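You operate a simulated robot arm through the tools that you are given. There is no shell and no other tool. Be economical: measure what you need, move in short steps, check, and stop when the job is done.

Carry out the task below with a simulated two-armed robot. There is one attempt and no reset: what you move stays moved.

TASK
Pack the orange box and the square violet earpiece in the orange carton and carry it to the grey riser.
Fine: lid pressed on first; both hands. Set down upright: orange box.

The check looks at the end state, three seconds after you hand in, the way a careful person would. Anything else that was tipped, shoved, dropped, spilled or broken makes it a failure. Lids that push on must go on centred and level and be pressed home; caps that screw on are set level and turned clockwise until they are tight.

THE ROBOT
Two 7-joint arms with two-finger parallel grippers on one trunk, on a base that drives. Base frame: it is fixed to the floor where the robot stands at the start and does not move with it; the origin is under the middle of the robot, x ahead of it, y to its left, z up. Readings come in cm, rad, newtons and seconds.
The left shoulder is at the start at [6, 14.3, 92.6], the right one opposite. With the tool pointing down near the work surface each hand reaches from about 28 to 70 cm from the robot's upright axis, wherever it stands, measured 20 degrees to its own side. Places, roughly: carton [50, -20, 90]; cream lid (28x17x4 cm) [70, -20, 90]; orange box (6x4x4 cm) [50, 10, 90]; round yellow earpiece [-125, 275, 125]; top of the grey riser [50, -110, 100]. Payload 1.57 kg a hand.
Tool frame (each hand has its own): the origin (TCP) lies between the finger pads and is the grasp point; the fingertips stand 3 cm ahead of it; z points along the fingers, y is the line along which they close. The gripper opens to 11 cm. The fingers are 2.4 cm wide and 1.2 cm thick; the gripper's body (4.8 by 11.2 cm) begins 7.8 cm behind the TCP.
Orientation is that of the tool frame in the base frame, as a unit quaternion [x, y, z, w]. With the fingers straight down and closing along the base's y, the tool's x points along the base's -x, its y along +y and its z along -z.

THE INTERFACE
- The arms move only by the tool jog_arm. It takes "left_plan", "right_plan" or both (then of equal length, played together; a hand with none holds still); each is a list of rows, each a list of 3 entries, a list of its own where there are three numbers: the shift along the base's x, y, z in cm, then the turn, a rotation vector about the base's x, y, z in rad, then the finger opening in cm, from 0 to 11. In form: [[[x, y, z], [wx, wy, wz], hand], ...]. A call has 1 to 10 rows; each row shifts and turns the commanded pose from where the row before left it. A row lasts 0.2 s, in which the tool goes at most 5 cm and 0.15 rad; a call with a longer step from one row to the next is refused whole, and so is a gripper value outside its range. Where a pose cannot be reached the arm comes as near as it can. A force on the tool above 40 N (or 10 N above the force at the start of the call, whichever is more), or a blocked arm, ends the call early, and 0.2 s more pass. The fingers move at their own pace (about 4.5 cm/s each) and stop on an object; they squeeze with about 42 N. The grip force told is the motor's: it shows also when the fingers shut on nothing. Time passes only in rows, and 0.2 s behind the last, so rows that do not move let the fingers close. It gives the time, the measured TCP pose, the force on the tool (base axes), the opening and the grip force at its end, in the units of the frame above (readings bear some noise), with the torque about the TCP (base axes, N m) and any sound that the robot's microphone picked up.
- Cameras (640 x 400 px; columns grow to the right, rows downward): "scene" is now at [4.7, -1.32, 153.82]; the picture's right is [-0.18, -0.98, 0.00], its down [-0.73, 0.14, -0.67] and it looks along [0.66, -0.12, -0.74] (base axes); focal length 273 px, centre (320, 200). "left" rides on the left gripper at [7, -1.6, -14.1] in its tool frame; the picture's right is [0.23, 0.97, 0.00], its down [-0.85, 0.20, -0.48] and it looks along [-0.47, 0.11, 0.88] (tool axes); focal length 222 px, centre (320, 200). "right" rides on the right gripper at [7, 1.6, -14.1] in its tool frame; the picture's right is [-0.23, 0.97, 0.00], its down [-0.86, -0.20, -0.48] and it looks along [-0.47, -0.11, 0.88] (tool axes); focal length 222 px, centre (320, 200). There is no depth. A picture from a camera that has moved, and an enlarged one, comes with that camera's place and axes in the base frame and with its lens.
- capture(camera): a new picture of that camera. It takes no simulated time.
- raise_lower(by): slides the trunk up (or, below 0, down) by that many cm; the arms and the scene camera ride with it, the base frame stays. It gives what a move gives, with no picture.
- steer(legs): drives the robot by 1 to 6 legs, each [ahead, left, turn to the left] in cm, cm and rad, along the robot's own axes; the way and the turn of a leg run together, so that a leg with both is an arc; at most 150 cm and 3.142 rad a leg. The arms and the cameras ride along, it lands a little off, and it stops where it bumps. It gives what a move gives.
- head_to(pan, tilt): turns the head with the scene camera to pan (to the left, within 1.501 rad either way) and tilt (down, from -0.506 to 1.204), counted from straight ahead of the robot. It gives what a move gives.
- zoom(camera, box): a new picture of the part [left, top, right, bottom] of that camera's present view, enlarged. It takes no simulated time.
- finish_job(): hands the job in; it is judged then, once.

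Work in short steps. Places have to be worked out from the pictures, the camera data and where the tool is seen: move nearer, look again, correct. Check each grasp and each placing, and mend what went wrong. You have 120 turns and 100 pictures in all, those below and enlarged ones among them. Open the grippers and draw the arms clear of the work before you hand the job in, unless the task says otherwise; then end with one line.

The tools are called after "Request:" as name(argument=value, ...) on one line, values as JSON. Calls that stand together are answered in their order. jog_arm: Moves the arms, as the interface text tells. Its arguments: {"type":"object","properties":{"left_plan":{"type":"array","items":{"type":"array"}},"right_plan":{"type":"array","items":{"type":"array"}}},"required":[]} The other tools are called the same way: raise_lower (by) slides the trunk up or down; steer (legs) drives the base; head_to (pan, tilt) turns the head that bears the scene camera; capture (camera) takes a picture; zoom (camera, box) takes an enlarged picture of a part of a camera's view; finish_job () hands the job in.

At the start:

```text
time: 0.0
left_ee_pos: [59.94, 12.3, 99.86]
left_ee_rot: [0.0, 1.0, 0.0, 0.0]
left_force: [0.9, 0.1, -0.7]
left_wrist_torque: [0.03, -0.01, 0.0]
left_finger_gap: 11.0
left_grip_force: 0.0
right_ee_pos: [45.35, -26.75, 99.91]
right_ee_rot: [0.0, 1.0, 0.0, 0.0]
right_force: [-0.3, 0.0, 0.2]
right_wrist_torque: [0.02, 0.0, -0.01]
right_finger_gap: 11.02
right_grip_force: 0.1
trunk travel left (down, up): [-52.5, 6.5]
robot x, y, heading: [0.1, 0.18, 0.005]
head pan, tilt: [-0.185, 0.831]
```

scene: 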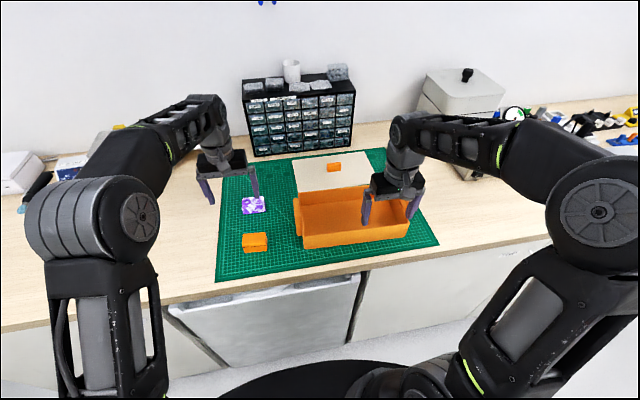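
right: 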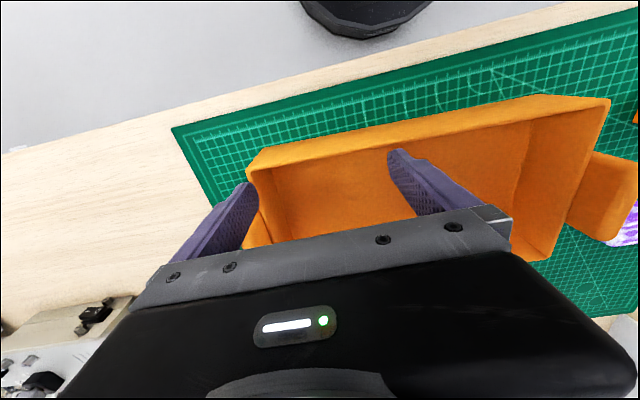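
left: 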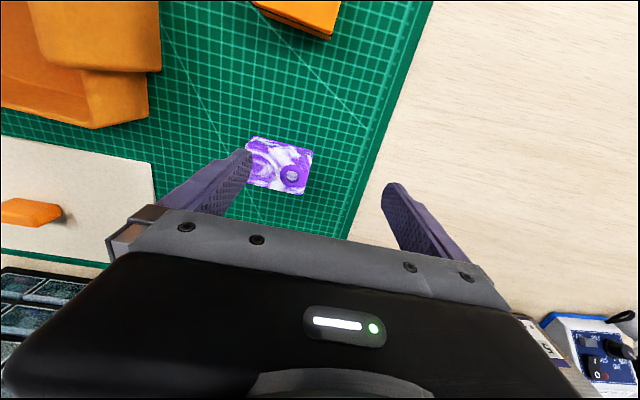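

I'll look closer at the work area to find the carton's edges, the lid, the box and the earpiece.

Request:
zoom(camera="scene", box=[200, 130, 460, 292])

Request:
zoom(camera="left", box=[160, 0, 400, 220])

```text
2.46 times, centred on (330, 211) of scene
camera zoom: at [4.7, -1.32, 153.82], right [-0.18, -0.98, 0.0], down [-0.73, 0.14, -0.67], along [0.66, -0.12, -0.74], focal length 672 px, centre (295, 173)
```

zoom: 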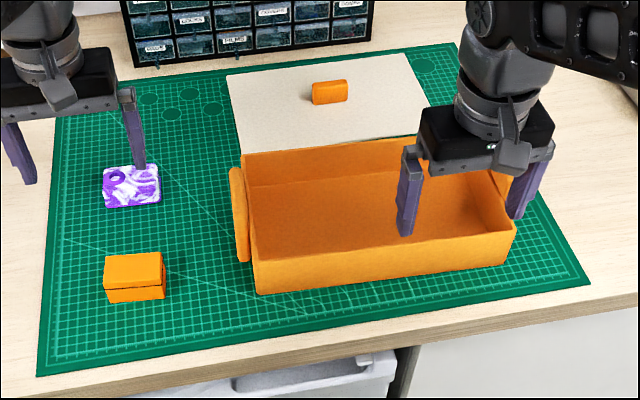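

```text
1.82 times, centred on (280, 110) of left
camera zoom: at [53.01, 10.77, 114.05], right [-0.23, 0.97, 0.0], down [0.85, 0.2, 0.48], along [0.47, 0.11, -0.88], focal length 404 px, centre (393, 364)
```

zoom: 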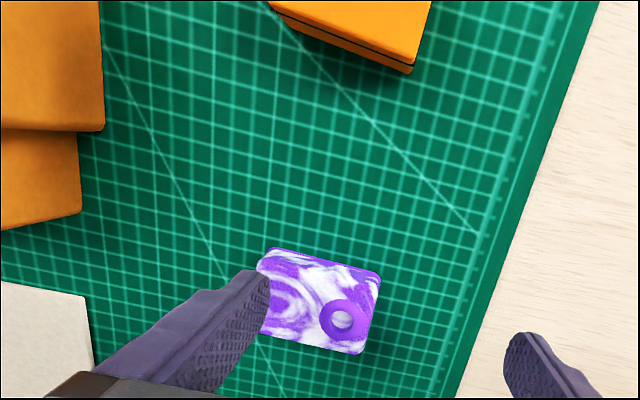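

The earpiece seems to be at about (62, 8.4) and the box at (47, 8.2), both aligned with the axes. Next I'll look right toward the riser.

Request:
head_to(pan=-1.1, tilt=0.6)

Request:
capture(camera="scene")

```text
time: 1.2
left_ee_pos: [60.02, 12.41, 100.03]
left_ee_rot: [-0.001, 1.0, 0.0, -0.001]
left_force: [0.2, -0.3, -0.7]
left_wrist_torque: [0.0, 0.02, -0.01]
left_finger_gap: 10.99
left_grip_force: 0.0
right_ee_pos: [45.41, -26.66, 99.87]
right_ee_rot: [0.0, 1.0, -0.001, 0.001]
right_force: [0.1, 0.7, 0.8]
right_wrist_torque: [0.01, -0.02, 0.02]
right_finger_gap: 11.01
right_grip_force: 0.0
trunk travel left (down, up): [-52.5, 6.5]
robot x, y, heading: [0.25, -0.3, 0.003]
head pan, tilt: [-1.1, 0.6]
```

```text
94 pictures are left
camera scene: at [0.94, -7.75, 155.76], right [-0.89, -0.45, 0.0], down [-0.26, 0.5, -0.82], along [0.38, -0.73, -0.57], focal length 273 px, centre (320, 200)
```

scene: 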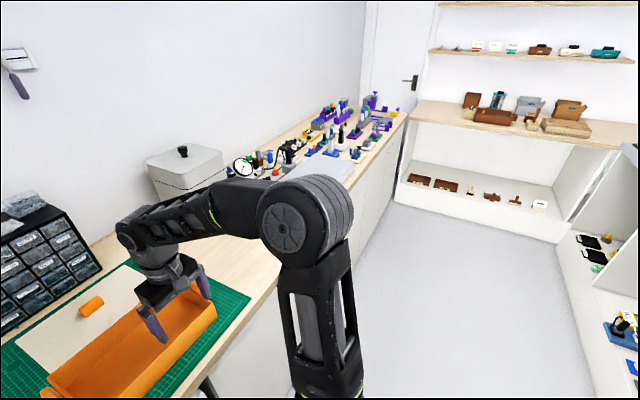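

The riser is partly hidden behind the right arm, so I'll check it later. I'll raise the right hand out of the carton and centre the left hand over the earpiece.

Request:
jog_arm(left_plan=[[[1.0, -2, 0], [0, 0, 0], 11], [[1.0, -2, 0], [0, 0, 0], 11], [[0, 0, -1.5], [0, 0, 0], 11], [[0, 0, -1.5], [0, 0, 0], 11], [[0, 0, 0], [0, 0, 0], 11], [[0, 0, 0], [0, 0, 0], 11]], right_plan=[[[0, 0, 4], [0, 0, 0], 11], [[0, 0, 4], [0, 0, 0], 11], [[-1, -4, 2], [0, 0, 0], 11], [[-1, -4, 0], [0, 0, 0], 11], [[-1, -4, 0], [0, 0, 0], 11], [[0, -4, 0], [0, 0, 0], 11]])

Request:
head_to(pan=-0.185, tilt=0.831)

Request:
capture(camera="left")

Request:
capture(camera="scene")

```text
time: 2.6
left_ee_pos: [61.93, 8.18, 96.9]
left_ee_rot: [-0.001, 1.0, 0.001, 0.0]
left_force: [-0.1, -0.4, -0.4]
left_wrist_torque: [0.03, -0.02, -0.02]
left_finger_gap: 11.02
left_grip_force: 0.0
right_ee_pos: [42.65, -42.86, 110.02]
right_ee_rot: [-0.001, 1.0, 0.001, 0.0]
right_force: [-0.2, -1.1, 0.0]
right_wrist_torque: [0.11, -0.01, -0.04]
right_finger_gap: 11.0
right_grip_force: 0.0
trunk travel left (down, up): [-52.5, 6.5]
robot x, y, heading: [0.29, -0.2, -0.002]
head pan, tilt: [-1.1, 0.6]
```

```text
time: 3.8
left_ee_pos: [61.8, 8.48, 96.75]
left_ee_rot: [0.001, 1.0, 0.0, -0.001]
left_force: [-0.8, -0.6, 0.3]
left_wrist_torque: [-0.02, 0.01, 0.0]
left_finger_gap: 11.02
left_grip_force: 0.1
right_ee_pos: [42.67, -42.78, 109.99]
right_ee_rot: [0.0, 1.0, 0.0, 0.0]
right_force: [0.0, 0.3, -0.7]
right_wrist_torque: [0.01, 0.0, -0.03]
right_finger_gap: 10.96
right_grip_force: 0.1
trunk travel left (down, up): [-52.5, 6.5]
robot x, y, heading: [-0.51, 0.22, -0.001]
head pan, tilt: [-0.185, 0.831]
```

```text
93 pictures are left
camera left: at [54.91, 6.82, 110.92], right [-0.23, 0.97, 0.0], down [0.85, 0.2, 0.48], along [0.47, 0.11, -0.88], focal length 222 px, centre (320, 200)
```

left: 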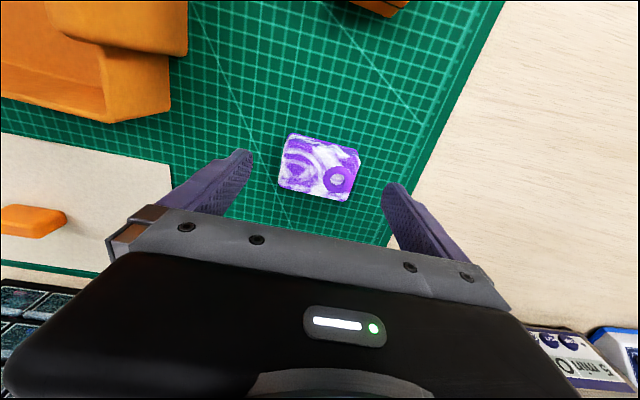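

```text
92 pictures are left
camera scene: at [4.7, -1.35, 153.82], right [-0.18, -0.98, 0.0], down [-0.73, 0.14, -0.67], along [0.66, -0.12, -0.74], focal length 273 px, centre (320, 200)
```

scene: 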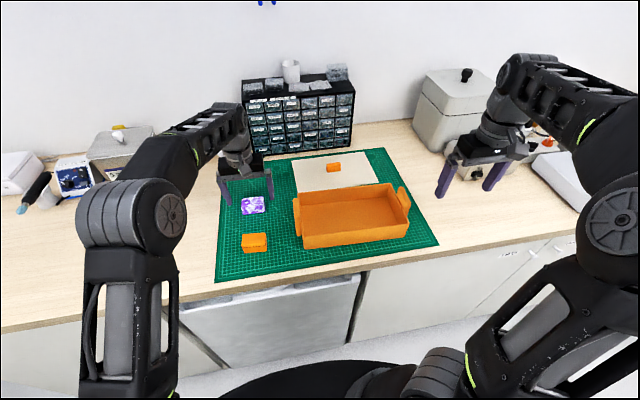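

The earpiece is centred between the fingers at about (62.1, 8.5). I'll lower until the tips are just above the mat, then close.

Request:
jog_arm(left_plan=[[[0.2, 0.1, -1.5], [0, 0, 0], 11], [[0, 0, -1.2], [0, 0, 0], 11], [[0, 0, 0], [0, 0, 0], 3], [[0, 0, 0], [0, 0, 0], 3], [[0, 0, 0], [0, 0, 0], 3], [[0, 0, 0], [0, 0, 0], 3], [[0, 0, 0], [0, 0, 0], 3]])

Request:
capture(camera="left")

Request:
zoom(camera="scene", box=[270, 130, 450, 262])

```text
time: 5.4
left_ee_pos: [62.12, 8.46, 94.18]
left_ee_rot: [0.0, 1.0, 0.001, -0.001]
left_force: [0.7, 0.2, 0.5]
left_wrist_torque: [0.0, -0.01, -0.04]
left_finger_gap: 6.53
left_grip_force: 35.7
right_ee_pos: [42.69, -42.86, 110.11]
right_ee_rot: [0.0, 1.0, 0.001, 0.0]
right_force: [0.0, 0.0, -0.1]
right_wrist_torque: [-0.02, 0.0, 0.01]
right_finger_gap: 11.0
right_grip_force: 0.1
trunk travel left (down, up): [-52.5, 6.5]
robot x, y, heading: [-0.22, -0.01, 0.004]
head pan, tilt: [-0.185, 0.831]
```

```text
91 pictures are left
camera left: at [55.17, 6.85, 108.33], right [-0.23, 0.97, 0.0], down [0.86, 0.2, 0.48], along [0.47, 0.11, -0.88], focal length 222 px, centre (320, 200)
```

left: 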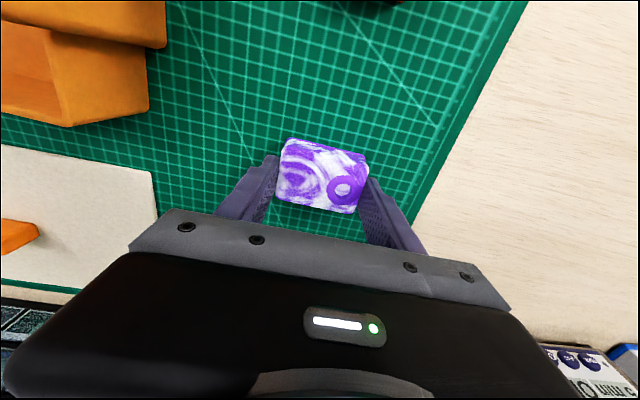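

```text
3.03 times, centred on (360, 196) of scene
camera zoom: at [4.7, -1.33, 153.82], right [-0.18, -0.98, 0.0], down [-0.73, 0.14, -0.67], along [0.66, -0.12, -0.74], focal length 828 px, centre (199, 212)
```

zoom: 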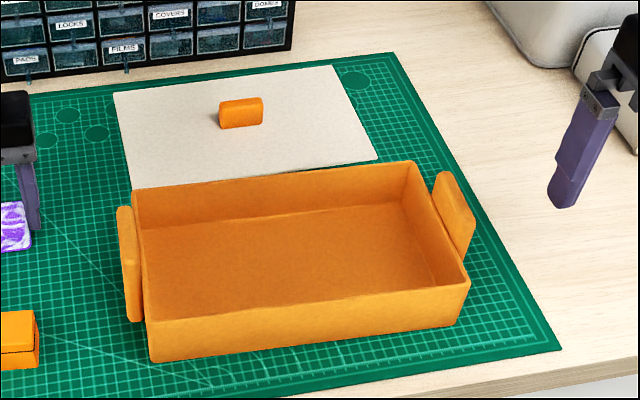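

The earpiece is gripped at 6.5 cm. The carton spans about x 44–59.5 and y −4.5 to −32.8, with a handle at each end. I'll lift the earpiece and carry it over the carton.

Request:
jog_arm(left_plan=[[[0, 0, 2], [0, 0, 0], 3], [[0, 0, 4], [0, 0, 0], 3], [[0, 0, 4], [0, 0, 0], 3], [[-2, -4, 0], [0, 0, 0], 3], [[-2, -4, 0], [0, 0, 0], 3], [[-2, -4, 0], [0, 0, 0], 3], [[-2, -4.5, 0], [0, 0, 0], 3], [[-2, -4.5, 0], [0, 0, 0], 3], [[0, -4.5, 0], [0, 0, 0], 3], [[0, -4.5, 0], [0, 0, 0], 3]])

Request:
capture(camera="left")

Request:
capture(camera="scene")

```text
time: 7.6
left_ee_pos: [52.11, -14.86, 101.2]
left_ee_rot: [0.0, 1.0, 0.0, 0.0]
left_force: [0.1, -0.2, -0.5]
left_wrist_torque: [0.01, 0.0, 0.0]
left_finger_gap: 6.49
left_grip_force: 41.9
left hand out of reach, approached as far as the arm can: row 3, 9, 10
right_ee_pos: [42.63, -42.92, 110.05]
right_ee_rot: [0.0, 1.0, 0.0, 0.0]
right_force: [0.8, -0.2, 0.4]
right_wrist_torque: [0.0, -0.02, -0.03]
right_finger_gap: 10.99
right_grip_force: 0.0
trunk travel left (down, up): [-52.5, 6.5]
robot x, y, heading: [0.09, -0.04, 0.003]
head pan, tilt: [-0.185, 0.831]
```

```text
89 pictures are left
camera left: at [45.05, -16.48, 115.2], right [-0.23, 0.97, 0.0], down [0.85, 0.2, 0.48], along [0.47, 0.11, -0.88], focal length 222 px, centre (320, 200)
```

left: 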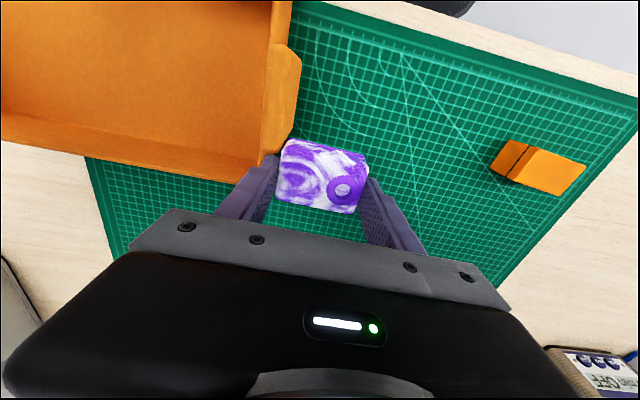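

```text
88 pictures are left
camera scene: at [4.69, -1.38, 153.82], right [-0.18, -0.98, 0.0], down [-0.73, 0.14, -0.67], along [0.66, -0.12, -0.74], focal length 273 px, centre (320, 200)
```

scene: 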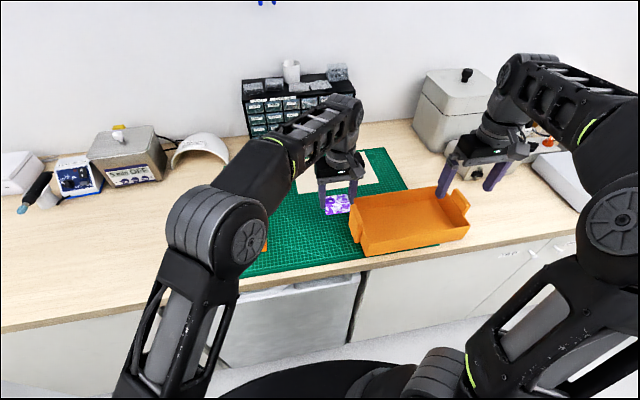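

The left hand ran short of height and pushed the carton to the right by its handle. The carton is still upright. I'll back the hand off toward +y and raise the trunk for clearance, then take a fresh look.

Request:
jog_arm(left_plan=[[[0, 3, 0], [0, 0, 0], 3], [[-2, 3, 0], [0, 0, 0], 3], [[-2, 3, 2], [0, 0, 0], 3], [[-2, 0, 2], [0, 0, 0], 3], [[0, 0, 0], [0, 0, 0], 3]])

Request:
raise_lower(by=6.4)

Request:
capture(camera="scene")

```text
time: 8.8
left_ee_pos: [45.81, -5.77, 104.98]
left_ee_rot: [0.0, 1.0, -0.001, 0.0]
left_force: [0.6, 0.0, -0.4]
left_wrist_torque: [0.02, -0.02, 0.02]
left_finger_gap: 6.51
left_grip_force: 42.2
right_ee_pos: [42.59, -42.79, 110.05]
right_ee_rot: [0.0, 1.0, 0.0, 0.0]
right_force: [-0.5, -0.4, 0.2]
right_wrist_torque: [0.0, 0.06, 0.03]
right_finger_gap: 11.02
right_grip_force: 0.0
trunk travel left (down, up): [-52.5, 6.5]
robot x, y, heading: [-0.18, -0.06, 0.001]
head pan, tilt: [-0.185, 0.831]
```

```text
time: 9.8
left_ee_pos: [45.89, -5.88, 111.38]
left_ee_rot: [0.0, 1.0, 0.0, 0.0]
left_force: [-0.2, 0.4, -0.5]
left_wrist_torque: [0.0, -0.01, 0.0]
left_finger_gap: 6.51
left_grip_force: 41.6
right_ee_pos: [42.59, -42.78, 116.52]
right_ee_rot: [0.0, 1.0, 0.0, 0.0]
right_force: [0.3, -0.4, 0.1]
right_wrist_torque: [0.02, 0.03, 0.01]
right_finger_gap: 11.0
right_grip_force: 0.1
trunk travel left (down, up): [-58.9, 0.1]
robot x, y, heading: [0.16, 0.47, -0.003]
head pan, tilt: [-0.185, 0.831]
```

```text
87 pictures are left
camera scene: at [4.72, -1.35, 160.22], right [-0.18, -0.98, 0.0], down [-0.73, 0.14, -0.67], along [0.66, -0.12, -0.74], focal length 273 px, centre (320, 200)
```

scene: 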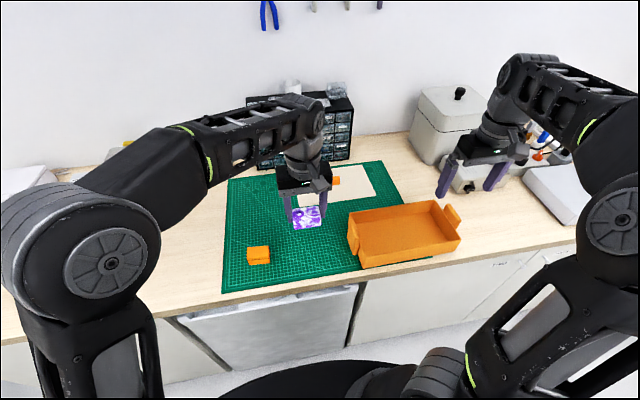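

The carton is still upright. I'll drive right about 13 cm so it falls within easy reach of both hands, then zoom in.

Request:
steer(legs=[[0, -13, 0]])

Request:
zoom(camera="scene", box=[220, 130, 460, 282])

Request:
capture(camera="left")

```text
time: 11.1
left_ee_pos: [45.93, -19.25, 111.37]
left_ee_rot: [0.001, 1.0, 0.001, 0.0]
left_force: [1.0, -0.8, 0.3]
left_wrist_torque: [0.04, 0.02, 0.03]
left_finger_gap: 6.5
left_grip_force: 42.1
right_ee_pos: [42.39, -56.21, 116.39]
right_ee_rot: [0.001, 1.0, 0.001, 0.0]
right_force: [0.1, 0.1, 0.1]
right_wrist_torque: [0.06, 0.01, -0.02]
right_finger_gap: 11.03
right_grip_force: 0.1
trunk travel left (down, up): [-58.9, 0.1]
robot x, y, heading: [-0.02, -13.17, -0.002]
head pan, tilt: [-0.185, 0.831]
```

```text
2.63 times, centred on (340, 206) of scene
camera zoom: at [4.68, -14.67, 160.22], right [-0.19, -0.98, 0.0], down [-0.73, 0.14, -0.67], along [0.66, -0.13, -0.74], focal length 719 px, centre (267, 184)
```

zoom: 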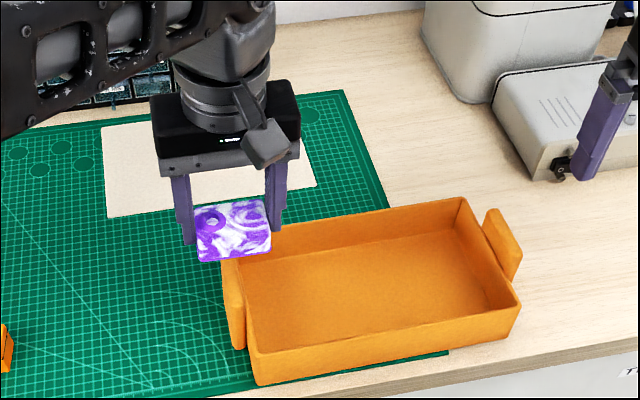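

```text
85 pictures are left
camera left: at [38.96, -20.85, 125.44], right [-0.22, 0.97, 0.0], down [0.86, 0.2, 0.48], along [0.47, 0.11, -0.88], focal length 222 px, centre (320, 200)
```

left: 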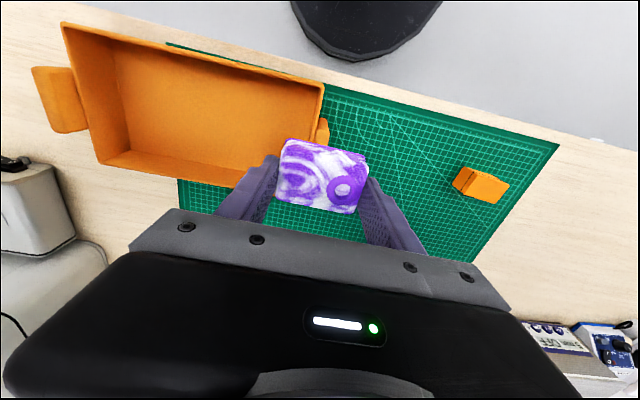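

From this view the carton spans about x 39.8–55.3 and y −20 to −48. I'll drive another 20 cm right so the left hand hangs over its right half.

Request:
steer(legs=[[0, -20, 0]])

Request:
capture(camera="scene")

Request:
capture(camera="left")

```text
time: 12.7
left_ee_pos: [45.86, -39.19, 111.38]
left_ee_rot: [0.0, 1.0, 0.001, 0.0]
left_force: [-0.1, -1.0, -1.0]
left_wrist_torque: [0.0, -0.02, 0.04]
left_finger_gap: 6.49
left_grip_force: 42.1
right_ee_pos: [42.72, -76.15, 116.36]
right_ee_rot: [0.0, 1.0, 0.001, 0.0]
right_force: [-0.1, -0.8, -0.2]
right_wrist_torque: [0.03, -0.01, -0.02]
right_finger_gap: 11.02
right_grip_force: 0.0
trunk travel left (down, up): [-58.9, 0.1]
robot x, y, heading: [-0.05, -33.46, 0.001]
head pan, tilt: [-0.185, 0.831]
```

```text
84 pictures are left
camera scene: at [4.65, -34.73, 160.22], right [-0.18, -0.98, 0.0], down [-0.73, 0.14, -0.67], along [0.66, -0.12, -0.74], focal length 273 px, centre (320, 200)
```

scene: 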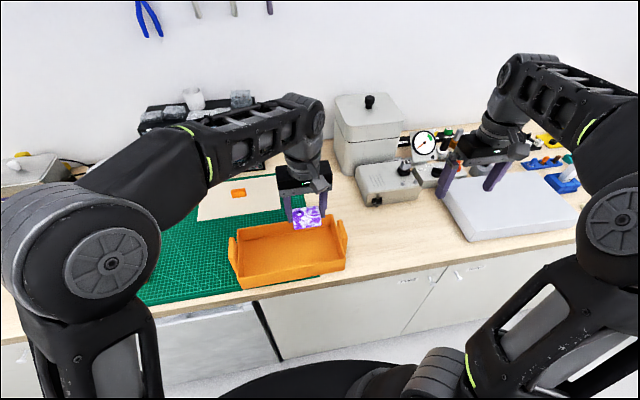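

```text
83 pictures are left
camera left: at [38.96, -40.78, 125.44], right [-0.23, 0.97, 0.0], down [0.85, 0.2, 0.48], along [0.47, 0.11, -0.88], focal length 222 px, centre (320, 200)
```

left: 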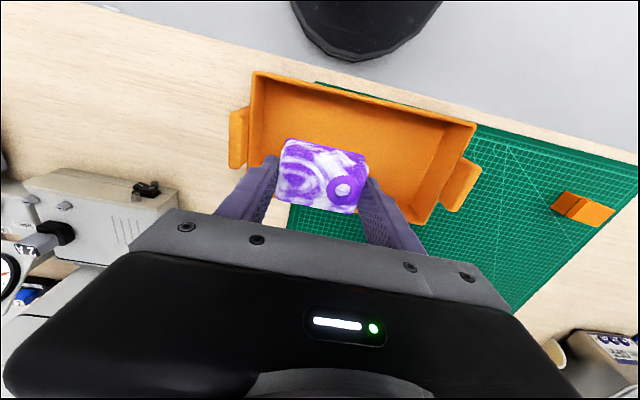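

The earpiece hangs over the carton's right half, and the carton's centre is about (47.4, −34.2). I'll lower inside it toward the floor, slowing at the end.

Request:
jog_arm(left_plan=[[[1, -0.8, -3], [0, 0, 0], 3], [[0, 0, -4], [0, 0, 0], 3], [[0, 0, -4], [0, 0, 0], 3], [[0, 0, -3], [0, 0, 0], 3], [[0, 0, -0.8], [0, 0, 0], 3], [[0, 0, -0.5], [0, 0, 0], 3], [[0, 0, 0], [0, 0, 0], 3]])

Request:
capture(camera="left")

Request:
zoom(camera="scene", box=[200, 140, 400, 300])

```text
time: 14.3
left_ee_pos: [47.09, -39.76, 96.16]
left_ee_rot: [0.0, 1.0, 0.0, 0.0]
left_force: [-0.2, -0.6, -0.8]
left_wrist_torque: [-0.01, 0.01, -0.04]
left_finger_gap: 6.51
left_grip_force: 42.1
right_ee_pos: [42.5, -76.1, 116.58]
right_ee_rot: [0.0, 1.0, 0.001, 0.0]
right_force: [-0.3, 0.5, 0.0]
right_wrist_torque: [-0.01, 0.03, -0.01]
right_finger_gap: 11.01
right_grip_force: 0.0
trunk travel left (down, up): [-58.9, 0.1]
robot x, y, heading: [0.05, -33.33, 0.003]
head pan, tilt: [-0.185, 0.831]
```

```text
82 pictures are left
camera left: at [40.01, -41.51, 110.15], right [-0.23, 0.97, 0.0], down [0.85, 0.2, 0.48], along [0.47, 0.11, -0.88], focal length 222 px, centre (320, 200)
```

left: 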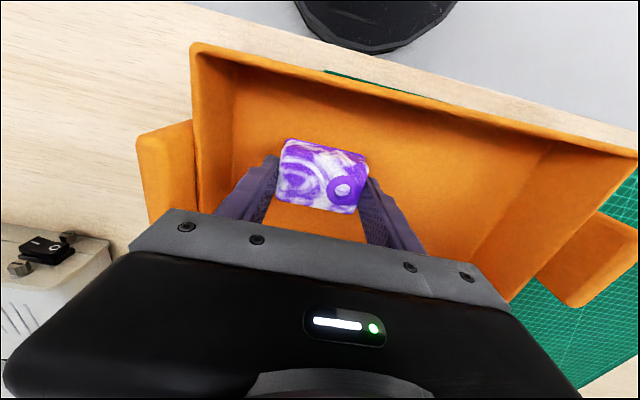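

```text
2.50 times, centred on (300, 220) of scene
camera zoom: at [4.65, -34.58, 160.22], right [-0.18, -0.98, 0.0], down [-0.73, 0.14, -0.67], along [0.66, -0.12, -0.74], focal length 683 px, centre (370, 150)
```

zoom: 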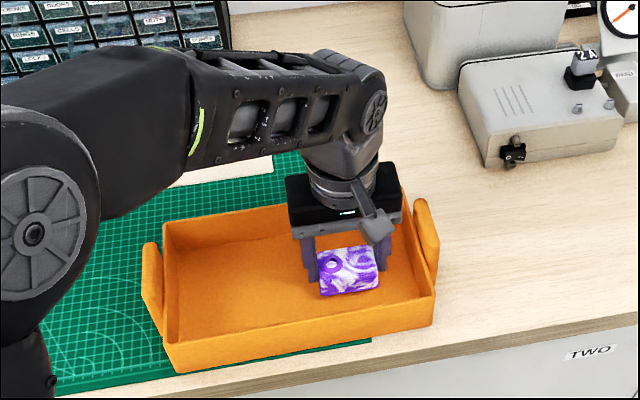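

I'll creep down to feel the carton floor.

Request:
jog_arm(left_plan=[[[0, 0, -0.5], [0, 0, 0], 3], [[0, 0, -0.4], [0, 0, 0], 3], [[0, 0, -0.3], [0, 0, 0], 3], [[0, 0, 0], [0, 0, 0], 3]])

```text
time: 15.3
left_ee_pos: [46.88, -39.88, 94.93]
left_ee_rot: [0.0, 1.0, 0.0, 0.0]
left_force: [-0.4, 1.2, -0.7]
left_wrist_torque: [0.0, 0.0, 0.01]
left_finger_gap: 6.51
left_grip_force: 41.6
right_ee_pos: [42.56, -76.03, 116.53]
right_ee_rot: [-0.001, 1.0, 0.0, 0.0]
right_force: [0.2, 0.0, 0.6]
right_wrist_torque: [-0.01, 0.0, -0.02]
right_finger_gap: 10.99
right_grip_force: 0.1
trunk travel left (down, up): [-58.9, 0.1]
robot x, y, heading: [0.04, -33.54, 0.003]
head pan, tilt: [-0.185, 0.831]
```

No contact yet, so I'll go down a little more.

Request:
jog_arm(left_plan=[[[0, 0, -0.2], [0, 0, 0], 3], [[0, 0, -0.2], [0, 0, 0], 3], [[0, 0, 0], [0, 0, 0], 3]])

```text
time: 16.1
left_ee_pos: [46.95, -39.87, 94.68]
left_ee_rot: [0.001, 1.0, -0.002, 0.002]
left_force: [-0.5, 3.2, 31.7]
left_wrist_torque: [0.28, 0.38, -0.01]
left_finger_gap: 6.49
left_grip_force: 42.3
right_ee_pos: [42.3, -75.93, 116.67]
right_ee_rot: [0.0, 1.0, 0.0, 0.001]
right_force: [0.3, 0.2, 1.0]
right_wrist_torque: [0.02, 0.06, -0.01]
right_finger_gap: 11.01
right_grip_force: 0.0
trunk travel left (down, up): [-58.9, 0.1]
robot x, y, heading: [-0.23, -33.11, 0.004]
head pan, tilt: [-0.185, 0.831]
```

The earpiece has touched the floor. I'll ease up slightly, open to 8.5 and withdraw upward.

Request:
jog_arm(left_plan=[[[0, 0, 0.1], [0, 0, 0], 8.5], [[0, 0, 0], [0, 0, 0], 8.5], [[0, 0, 1], [0, 0, 0], 8.5], [[0, 0, 3], [0, 0, 0], 8.5], [[0, 0, 4], [0, 0, 0], 8.5], [[0, 0, 4], [0, 0, 0], 8.5], [[0, 0, 4], [0, 0, 0], 8.5], [[0, 0, 1], [0, 0, 0], 8.5]])

Request:
capture(camera="left")

```text
time: 17.9
left_ee_pos: [46.98, -39.86, 111.69]
left_ee_rot: [0.0, 1.0, 0.0, 0.0]
left_force: [0.0, -0.4, 0.5]
left_wrist_torque: [-0.03, 0.02, 0.02]
left_finger_gap: 8.5
left_grip_force: 0.1
right_ee_pos: [42.59, -76.01, 116.52]
right_ee_rot: [0.0, 1.0, -0.001, 0.0]
right_force: [-0.3, -0.1, 0.4]
right_wrist_torque: [0.01, 0.05, 0.05]
right_finger_gap: 11.0
right_grip_force: 0.1
trunk travel left (down, up): [-58.9, 0.1]
robot x, y, heading: [0.09, -33.51, 0.0]
head pan, tilt: [-0.185, 0.831]
```

```text
80 pictures are left
camera left: at [39.98, -41.43, 125.77], right [-0.23, 0.97, 0.0], down [0.86, 0.2, 0.48], along [0.47, 0.11, -0.88], focal length 222 px, centre (320, 200)
```

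left: 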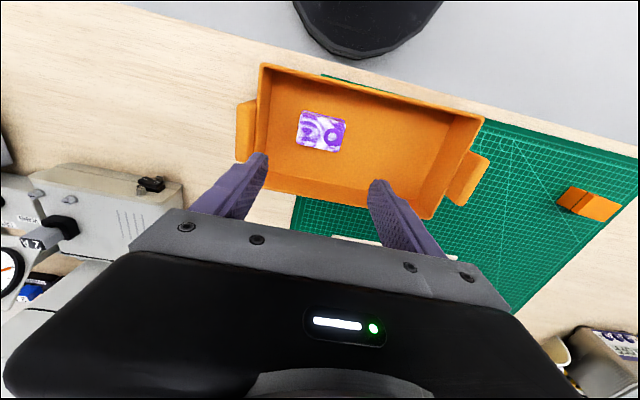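

The earpiece lies flat in the carton. Next I'll drive back left and bring the left hand over the orange box.

Request:
steer(legs=[[0, 35, 0]])

Request:
jog_arm(left_plan=[[[0, 4.5, 0], [0, 0, 0], 11], [[0, 4.5, 0], [0, 0, 0], 11], [[0, 4, -3], [0, 0, 0], 11], [[0, 0, -4], [0, 0, 0], 11], [[0, 0, -2], [0, 0, 0], 11]])

Request:
capture(camera="left")

```text
time: 20.2
left_ee_pos: [46.79, -3.71, 111.69]
left_ee_rot: [-0.006, 1.0, 0.0, 0.001]
left_force: [-0.2, -0.2, 0.2]
left_wrist_torque: [-0.01, -0.01, -0.01]
left_finger_gap: 8.52
left_grip_force: 0.1
right_ee_pos: [42.97, -39.99, 116.47]
right_ee_rot: [-0.007, 1.0, 0.0, 0.0]
right_force: [-0.2, 0.4, -0.5]
right_wrist_torque: [-0.01, -0.01, 0.0]
right_finger_gap: 11.02
right_grip_force: 0.0
trunk travel left (down, up): [-58.9, 0.1]
robot x, y, heading: [-0.25, 2.14, 0.011]
head pan, tilt: [-0.185, 0.831]
```

```text
time: 21.4
left_ee_pos: [46.85, 9.2, 102.69]
left_ee_rot: [-0.006, 1.0, 0.0, 0.0]
left_force: [0.5, -0.7, 0.0]
left_wrist_torque: [0.0, -0.02, -0.01]
left_finger_gap: 10.99
left_grip_force: 0.1
right_ee_pos: [42.86, -40.03, 116.56]
right_ee_rot: [-0.007, 1.0, 0.0, 0.0]
right_force: [-0.1, -0.2, 0.3]
right_wrist_torque: [-0.03, -0.04, 0.0]
right_finger_gap: 11.01
right_grip_force: 0.0
trunk travel left (down, up): [-58.9, 0.1]
robot x, y, heading: [-0.35, 2.01, 0.011]
head pan, tilt: [-0.185, 0.831]
```

```text
79 pictures are left
camera left: at [39.95, 7.57, 116.75], right [-0.24, 0.97, 0.0], down [0.85, 0.21, 0.48], along [0.46, 0.11, -0.88], focal length 222 px, centre (320, 200)
```

left: 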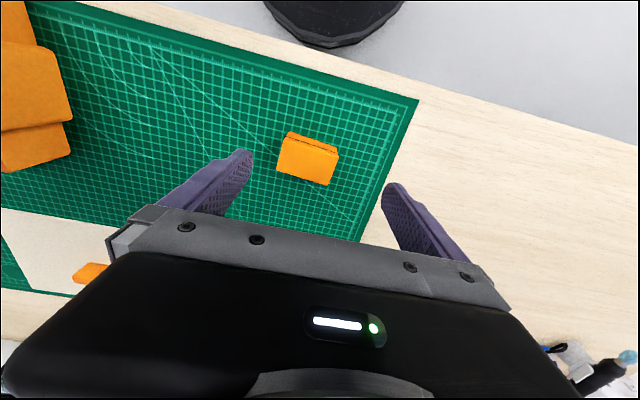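

The box top is centred near (47.4, 8.1). I'll correct the position, descend and grip.

Request:
jog_arm(left_plan=[[[0.5, -1.1, 0], [0, 0, 0], 11], [[0, 0, -3.5], [0, 0, 0], 11], [[0, 0, -3.5], [0, 0, 0], 11], [[0, 0, -1.6], [0, 0, 0], 11], [[0, 0, 0], [0, 0, 0], 3], [[0, 0, 0], [0, 0, 0], 3], [[0, 0, 0], [0, 0, 0], 3], [[0, 0, 0], [0, 0, 0], 3], [[0, 0, 0], [0, 0, 0], 3]])

Request:
capture(camera="left")

```text
time: 23.4
left_ee_pos: [47.28, 8.2, 94.05]
left_ee_rot: [-0.006, 1.0, -0.001, 0.0]
left_force: [0.1, 0.3, 0.7]
left_wrist_torque: [-0.01, 0.02, -0.04]
left_finger_gap: 6.08
left_grip_force: 33.0
right_ee_pos: [42.84, -40.12, 116.52]
right_ee_rot: [-0.007, 1.0, -0.001, 0.0]
right_force: [0.2, 0.5, -0.2]
right_wrist_torque: [0.0, 0.04, 0.03]
right_finger_gap: 11.03
right_grip_force: 0.2
trunk travel left (down, up): [-58.9, 0.1]
robot x, y, heading: [0.06, 2.22, 0.014]
head pan, tilt: [-0.185, 0.831]
```

```text
78 pictures are left
camera left: at [40.28, 6.48, 108.19], right [-0.24, 0.97, 0.0], down [0.85, 0.21, 0.48], along [0.46, 0.12, -0.88], focal length 222 px, centre (320, 200)
```

left: 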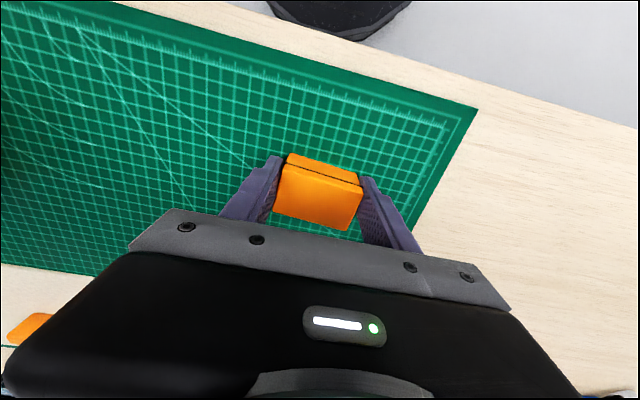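

The box is gripped at 6.08 cm. I'll lift it high, move the hand slightly inward, and drive right while correcting the heading.

Request:
jog_arm(left_plan=[[[0, 0, 2], [0, 0, 0], 3], [[0, 0, 4], [0, 0, 0], 3], [[0, 0, 4], [0, 0, 0], 3], [[0, -3, 4], [0, 0, 0], 3], [[0, -4, 3], [0, 0, 0], 3], [[0, -4, 0], [0, 0, 0], 3], [[0, 0, 0], [0, 0, 0], 3]])

Request:
steer(legs=[[0, -25.5, -0.012]])

Request:
capture(camera="left")

Request:
capture(camera="scene")

```text
time: 25.0
left_ee_pos: [47.27, -2.66, 111.14]
left_ee_rot: [-0.008, 1.0, 0.0, 0.001]
left_force: [-0.1, -0.3, -0.6]
left_wrist_torque: [-0.03, 0.0, 0.02]
left_finger_gap: 6.02
left_grip_force: 41.9
right_ee_pos: [42.96, -39.98, 116.56]
right_ee_rot: [-0.007, 1.0, 0.0, 0.0]
right_force: [-0.7, -0.2, 0.4]
right_wrist_torque: [0.01, 0.03, 0.03]
right_finger_gap: 11.0
right_grip_force: 0.1
trunk travel left (down, up): [-58.9, 0.1]
robot x, y, heading: [-0.4, 2.06, 0.017]
head pan, tilt: [-0.185, 0.831]
```

```text
time: 26.9
left_ee_pos: [47.5, -28.44, 111.13]
left_ee_rot: [-0.001, 1.0, 0.0, -0.001]
left_force: [-0.4, -0.6, -0.3]
left_wrist_torque: [0.02, 0.01, -0.02]
left_finger_gap: 5.99
left_grip_force: 41.5
right_ee_pos: [42.44, -65.78, 116.46]
right_ee_rot: [0.0, 1.0, 0.0, -0.001]
right_force: [0.0, -0.7, 0.6]
right_wrist_torque: [0.01, -0.02, 0.03]
right_finger_gap: 10.97
right_grip_force: 0.1
trunk travel left (down, up): [-58.9, 0.1]
robot x, y, heading: [-0.04, -22.97, -0.001]
head pan, tilt: [-0.185, 0.831]
```

```text
77 pictures are left
camera left: at [40.51, -30.03, 125.09], right [-0.23, 0.97, 0.0], down [0.85, 0.2, 0.48], along [0.47, 0.11, -0.88], focal length 222 px, centre (320, 200)
```

left: 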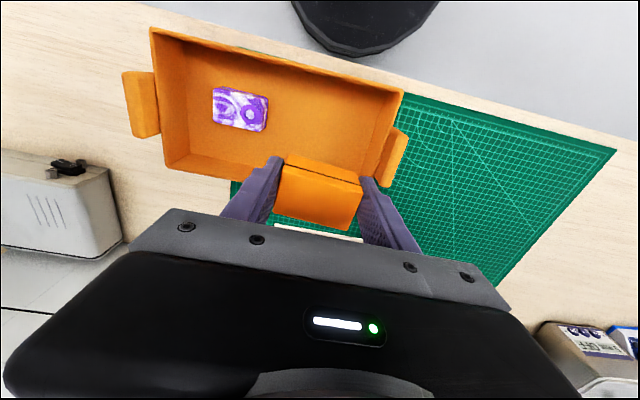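

```text
76 pictures are left
camera scene: at [4.58, -24.33, 160.22], right [-0.18, -0.98, 0.0], down [-0.73, 0.14, -0.67], along [0.66, -0.12, -0.74], focal length 273 px, centre (320, 200)
```

scene: 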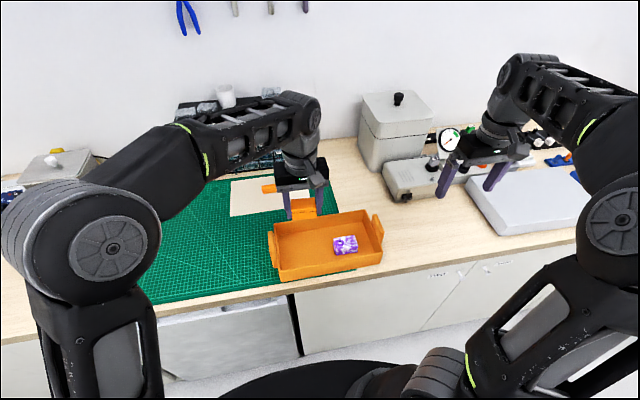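

The box is in line with the left half of the carton. I'll lower it into the carton.

Request:
jog_arm(left_plan=[[[0, 0, -4], [0, 0, 0], 3], [[0, 0, -4], [0, 0, 0], 3], [[0, 0, -4], [0, 0, 0], 3], [[0, 0, -3], [0, 0, 0], 3], [[0, 0, -0.6], [0, 0, 0], 3], [[0, 0, -0.4], [0, 0, 0], 3], [[0, 0, -0.2], [0, 0, 0], 3], [[0, 0, 0], [0, 0, 0], 3]])

```text
time: 28.6
left_ee_pos: [47.49, -28.38, 94.91]
left_ee_rot: [0.0, 1.0, 0.0, 0.001]
left_force: [0.4, 0.5, -0.8]
left_wrist_torque: [-0.04, 0.02, -0.02]
left_finger_gap: 5.95
left_grip_force: 41.9
right_ee_pos: [42.6, -65.58, 116.45]
right_ee_rot: [0.001, 1.0, -0.001, 0.0]
right_force: [0.1, -1.3, -0.1]
right_wrist_torque: [0.01, -0.01, 0.0]
right_finger_gap: 10.97
right_grip_force: 0.0
trunk travel left (down, up): [-58.9, 0.1]
robot x, y, heading: [0.05, -22.96, -0.0]
head pan, tilt: [-0.185, 0.831]
```

There's no contact yet, so I'll continue in small steps.

Request:
jog_arm(left_plan=[[[0, 0, -0.15], [0, 0, 0], 3], [[0, 0, -0.15], [0, 0, 0], 3], [[0, 0, -0.1], [0, 0, 0], 3], [[0, 0, 0], [0, 0, 0], 3]])

```text
time: 29.6
left_ee_pos: [47.43, -28.27, 94.57]
left_ee_rot: [0.0, 1.0, -0.001, 0.002]
left_force: [1.5, -0.8, 11.2]
left_wrist_torque: [0.05, -0.04, -0.07]
left_finger_gap: 5.96
left_grip_force: 42.2
right_ee_pos: [42.47, -65.67, 116.57]
right_ee_rot: [0.0, 1.0, 0.0, 0.001]
right_force: [-0.6, 0.6, -0.4]
right_wrist_torque: [0.0, 0.02, -0.01]
right_finger_gap: 11.03
right_grip_force: 0.2
trunk travel left (down, up): [-58.9, 0.1]
robot x, y, heading: [0.13, -22.91, 0.002]
head pan, tilt: [-0.185, 0.831]
```

The box is touching the floor with 11 N. I'll release it and rise.

Request:
jog_arm(left_plan=[[[0, 0, 0], [0, 0, 0], 8.5], [[0, 0, 0], [0, 0, 0], 8.5], [[0, 0, 1], [0, 0, 0], 8.5], [[0, 0, 3], [0, 0, 0], 8.5], [[0, 0, 4], [0, 0, 0], 8.5], [[0, 0, 4], [0, 0, 0], 8.5], [[0, 0, 4], [0, 0, 0], 8.5], [[0, 0, 1], [0, 0, 0], 8.5]])

Request:
capture(camera="left")

Request:
zoom(camera="scene", box=[200, 150, 400, 290])

```text
time: 31.4
left_ee_pos: [47.3, -28.29, 111.46]
left_ee_rot: [0.0, 1.0, 0.0, 0.0]
left_force: [0.7, -0.1, -0.4]
left_wrist_torque: [0.01, -0.01, -0.01]
left_finger_gap: 8.5
left_grip_force: 0.1
right_ee_pos: [42.47, -65.68, 116.47]
right_ee_rot: [0.001, 1.0, 0.0, 0.0]
right_force: [-0.1, -0.2, 0.4]
right_wrist_torque: [0.0, -0.01, -0.04]
right_finger_gap: 11.01
right_grip_force: 0.1
trunk travel left (down, up): [-58.9, 0.1]
robot x, y, heading: [-0.24, -23.06, -0.004]
head pan, tilt: [-0.185, 0.831]
```

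```text
75 pictures are left
camera left: at [40.35, -29.9, 125.56], right [-0.23, 0.97, 0.0], down [0.86, 0.2, 0.48], along [0.47, 0.11, -0.88], focal length 222 px, centre (320, 200)
```

left: 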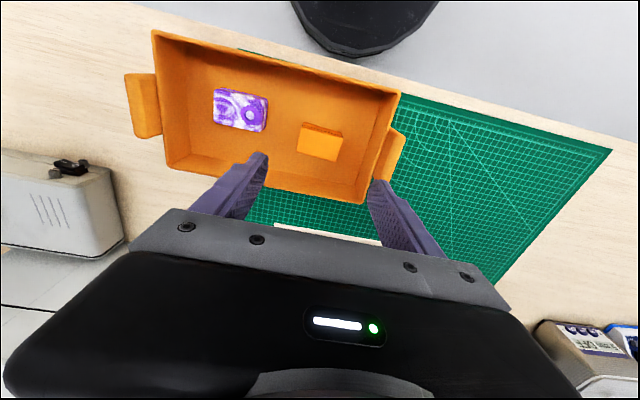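

```text
2.86 times, centred on (300, 220) of scene
camera zoom: at [4.59, -24.19, 160.22], right [-0.18, -0.98, 0.0], down [-0.73, 0.14, -0.67], along [0.66, -0.12, -0.74], focal length 780 px, centre (377, 143)
```

zoom: 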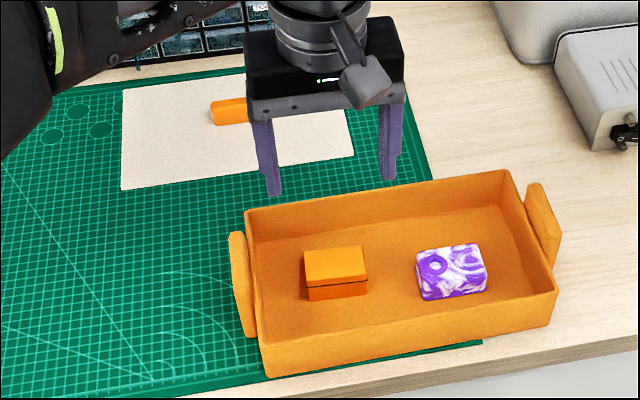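

Both items are packed upright. Next is the lid: I'll drive right 15 cm and move the left hand above the lid's knob near (70, −18).

Request:
steer(legs=[[3, -15, 0]])

Request:
jog_arm(left_plan=[[[0, 4.5, 0], [0, 0, 0], 11], [[0, 4.5, 0], [0, 0, 0], 11], [[2, 4, 0], [0, 0, 0], 11], [[3, 4, 0], [0, 0, 0], 11], [[3, 4, 0], [0, 0, 0], 11], [[4, 3, 0], [0, 0, 0], 11], [[3, 1, 0], [0, 0, 0], 11], [[0, 0, 0], [0, 0, 0], 11]])

Request:
capture(camera="left")

Request:
capture(camera="scene")

```text
time: 32.8
left_ee_pos: [50.42, -43.58, 111.48]
left_ee_rot: [0.0, 1.0, 0.0, 0.0]
left_force: [-0.9, -0.3, -0.4]
left_wrist_torque: [0.04, -0.01, 0.05]
left_finger_gap: 8.49
left_grip_force: 0.0
right_ee_pos: [45.46, -80.78, 116.37]
right_ee_rot: [0.0, 1.0, 0.001, 0.0]
right_force: [-0.5, 0.2, -0.7]
right_wrist_torque: [0.09, 0.03, -0.04]
right_finger_gap: 11.01
right_grip_force: 0.0
trunk travel left (down, up): [-58.9, 0.1]
robot x, y, heading: [2.75, -37.93, 0.001]
head pan, tilt: [-0.185, 0.831]
```

```text
time: 34.6
left_ee_pos: [62.29, -19.06, 111.42]
left_ee_rot: [0.0, 1.0, 0.0, 0.0]
left_force: [0.2, -1.3, 0.7]
left_wrist_torque: [0.0, 0.03, 0.0]
left_finger_gap: 11.03
left_grip_force: 0.1
left hand out of reach, approached as far as the arm can: row 7
right_ee_pos: [45.47, -80.78, 116.49]
right_ee_rot: [0.0, 1.0, 0.0, 0.0]
right_force: [-0.4, 0.3, 0.1]
right_wrist_torque: [0.01, -0.01, 0.01]
right_finger_gap: 11.0
right_grip_force: 0.1
trunk travel left (down, up): [-58.9, 0.1]
robot x, y, heading: [2.98, -37.89, -0.002]
head pan, tilt: [-0.185, 0.831]
```

```text
73 pictures are left
camera left: at [55.3, -20.74, 125.44], right [-0.23, 0.97, 0.0], down [0.86, 0.2, 0.48], along [0.47, 0.11, -0.88], focal length 222 px, centre (320, 200)
```

left: 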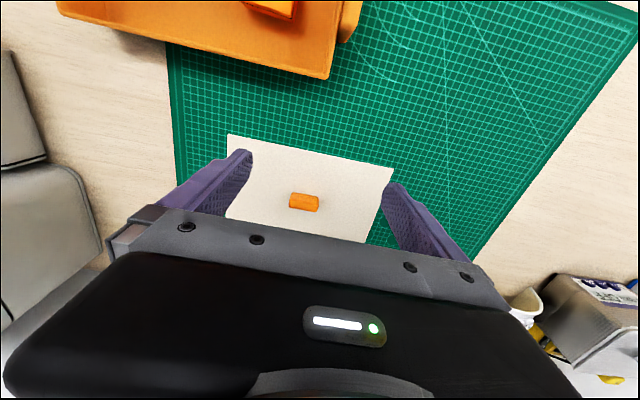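

```text
72 pictures are left
camera scene: at [7.66, -39.2, 160.22], right [-0.18, -0.98, 0.0], down [-0.73, 0.14, -0.67], along [0.66, -0.12, -0.74], focal length 273 px, centre (320, 200)
```

scene: 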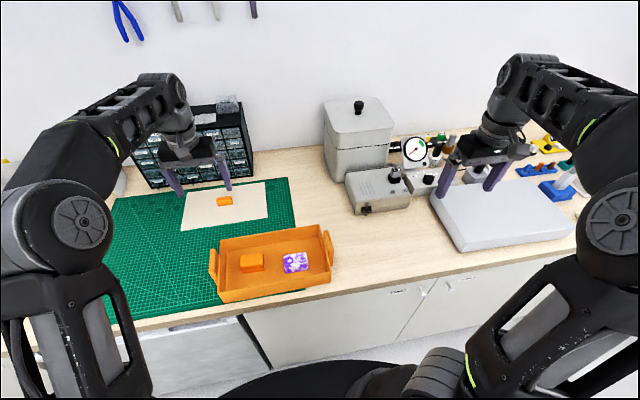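

The left hand runs out of reach at this height. The knob is at about (72.5, −19.2). I'll zoom in to see the lid's thickness and the carton's handles.

Request:
zoom(camera="scene", box=[160, 160, 350, 310])

Request:
zoom(camera="left", box=[200, 110, 420, 260])

```text
2.67 times, centred on (255, 235) of scene
camera zoom: at [7.66, -39.2, 160.22], right [-0.18, -0.98, 0.0], down [-0.73, 0.14, -0.67], along [0.66, -0.12, -0.74], focal length 728 px, centre (493, 107)
```

zoom: 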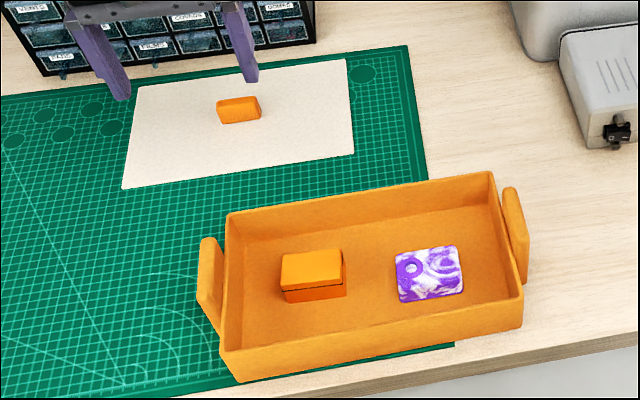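

```text
2.67 times, centred on (310, 185) of left
camera zoom: at [55.3, -20.74, 125.44], right [-0.23, 0.97, 0.0], down [0.86, 0.2, 0.48], along [0.47, 0.11, -0.88], focal length 592 px, centre (347, 240)
```

zoom: 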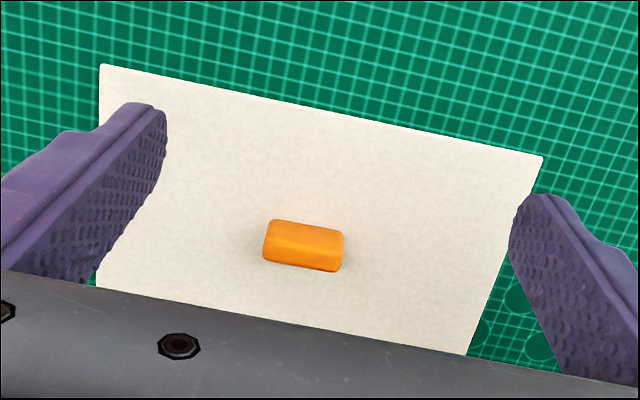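

The knob and lid centre come out near (73.4, −19.2), a little beyond reach. I'll drive 6 cm forward.

Request:
steer(legs=[[6, 0, 0]])

Request:
jog_arm(left_plan=[[[0, 0, -3], [0, 0, 0], 11], [[2, 0, -3], [0, 0, 0], 11], [[2.5, 0, -2], [0, 0, 0], 11], [[0, 0, 0], [0, 0, 0], 8], [[0, 0, 0], [0, 0, 0], 8]])

Request:
capture(camera="left")

```text
time: 35.6
left_ee_pos: [68.52, -19.13, 111.4]
left_ee_rot: [0.001, 1.0, -0.001, -0.001]
left_force: [0.7, 0.2, 0.0]
left_wrist_torque: [0.0, 0.01, 0.01]
left_finger_gap: 10.99
left_grip_force: 0.1
right_ee_pos: [51.74, -80.64, 116.49]
right_ee_rot: [0.001, 1.0, 0.0, 0.0]
right_force: [-1.3, -0.4, -1.0]
right_wrist_torque: [0.0, 0.07, 0.0]
right_finger_gap: 11.0
right_grip_force: 0.1
trunk travel left (down, up): [-58.9, 0.1]
robot x, y, heading: [9.31, -37.97, -0.002]
head pan, tilt: [-0.185, 0.831]
```

```text
time: 36.8
left_ee_pos: [72.92, -19.23, 103.26]
left_ee_rot: [0.001, 1.0, 0.0, -0.001]
left_force: [0.7, -0.2, 0.5]
left_wrist_torque: [0.01, 0.0, 0.01]
left_finger_gap: 7.98
left_grip_force: 0.1
right_ee_pos: [51.63, -80.67, 116.53]
right_ee_rot: [0.001, 1.0, 0.0, 0.0]
right_force: [-0.3, -0.1, 0.1]
right_wrist_torque: [-0.02, 0.0, -0.02]
right_finger_gap: 11.01
right_grip_force: 0.1
trunk travel left (down, up): [-58.9, 0.1]
robot x, y, heading: [9.22, -38.08, 0.0]
head pan, tilt: [-0.185, 0.831]
```

```text
69 pictures are left
camera left: at [65.9, -20.86, 117.35], right [-0.23, 0.97, 0.0], down [0.86, 0.2, 0.48], along [0.47, 0.11, -0.88], focal length 222 px, centre (320, 200)
```

left: 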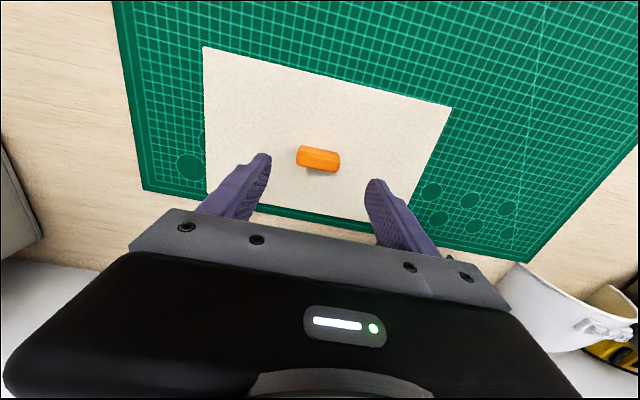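

The knob is between the fingers at (73.6, −19.3). I'll descend until the tips are about 1 cm above the plate, then look.

Request:
jog_arm(left_plan=[[[0.6, 0, -3], [0, 0, 0], 8], [[0, 0, -3], [0, 0, 0], 8], [[0, 0, -1.9], [0, 0, 0], 8], [[0, 0, 0], [0, 0, 0], 8]])

Request:
zoom(camera="left", box=[220, 100, 420, 240])

Request:
zoom(camera="scene", box=[160, 140, 340, 260])

```text
time: 37.8
left_ee_pos: [73.44, -19.38, 95.58]
left_ee_rot: [0.001, 1.0, 0.0, 0.0]
left_force: [0.0, -0.5, 0.8]
left_wrist_torque: [-0.01, 0.0, -0.02]
left_finger_gap: 7.99
left_grip_force: 0.1
right_ee_pos: [51.63, -80.68, 116.49]
right_ee_rot: [0.001, 1.0, 0.0, 0.0]
right_force: [1.1, -0.1, 0.2]
right_wrist_torque: [-0.02, -0.01, 0.0]
right_finger_gap: 11.0
right_grip_force: 0.1
trunk travel left (down, up): [-58.9, 0.1]
robot x, y, heading: [8.96, -37.93, -0.0]
head pan, tilt: [-0.185, 0.831]
```

```text
2.86 times, centred on (320, 170) of left
camera zoom: at [66.4, -20.99, 109.61], right [-0.23, 0.97, 0.0], down [0.86, 0.2, 0.48], along [0.47, 0.11, -0.88], focal length 635 px, centre (320, 286)
```

zoom: 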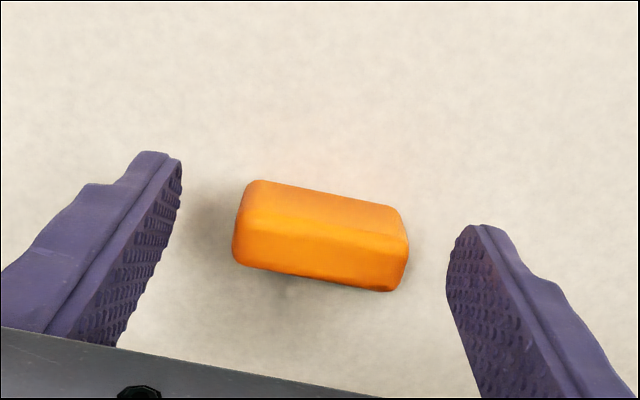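

```text
3.33 times, centred on (250, 200) of scene
camera zoom: at [13.76, -39.21, 160.22], right [-0.19, -0.98, 0.0], down [-0.73, 0.14, -0.67], along [0.66, -0.12, -0.74], focal length 910 px, centre (553, 200)
```

zoom: 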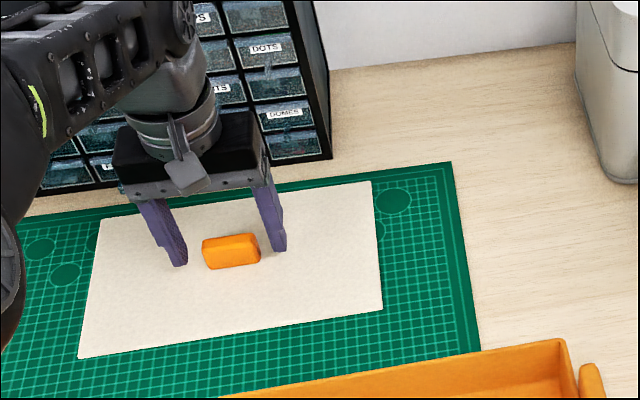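

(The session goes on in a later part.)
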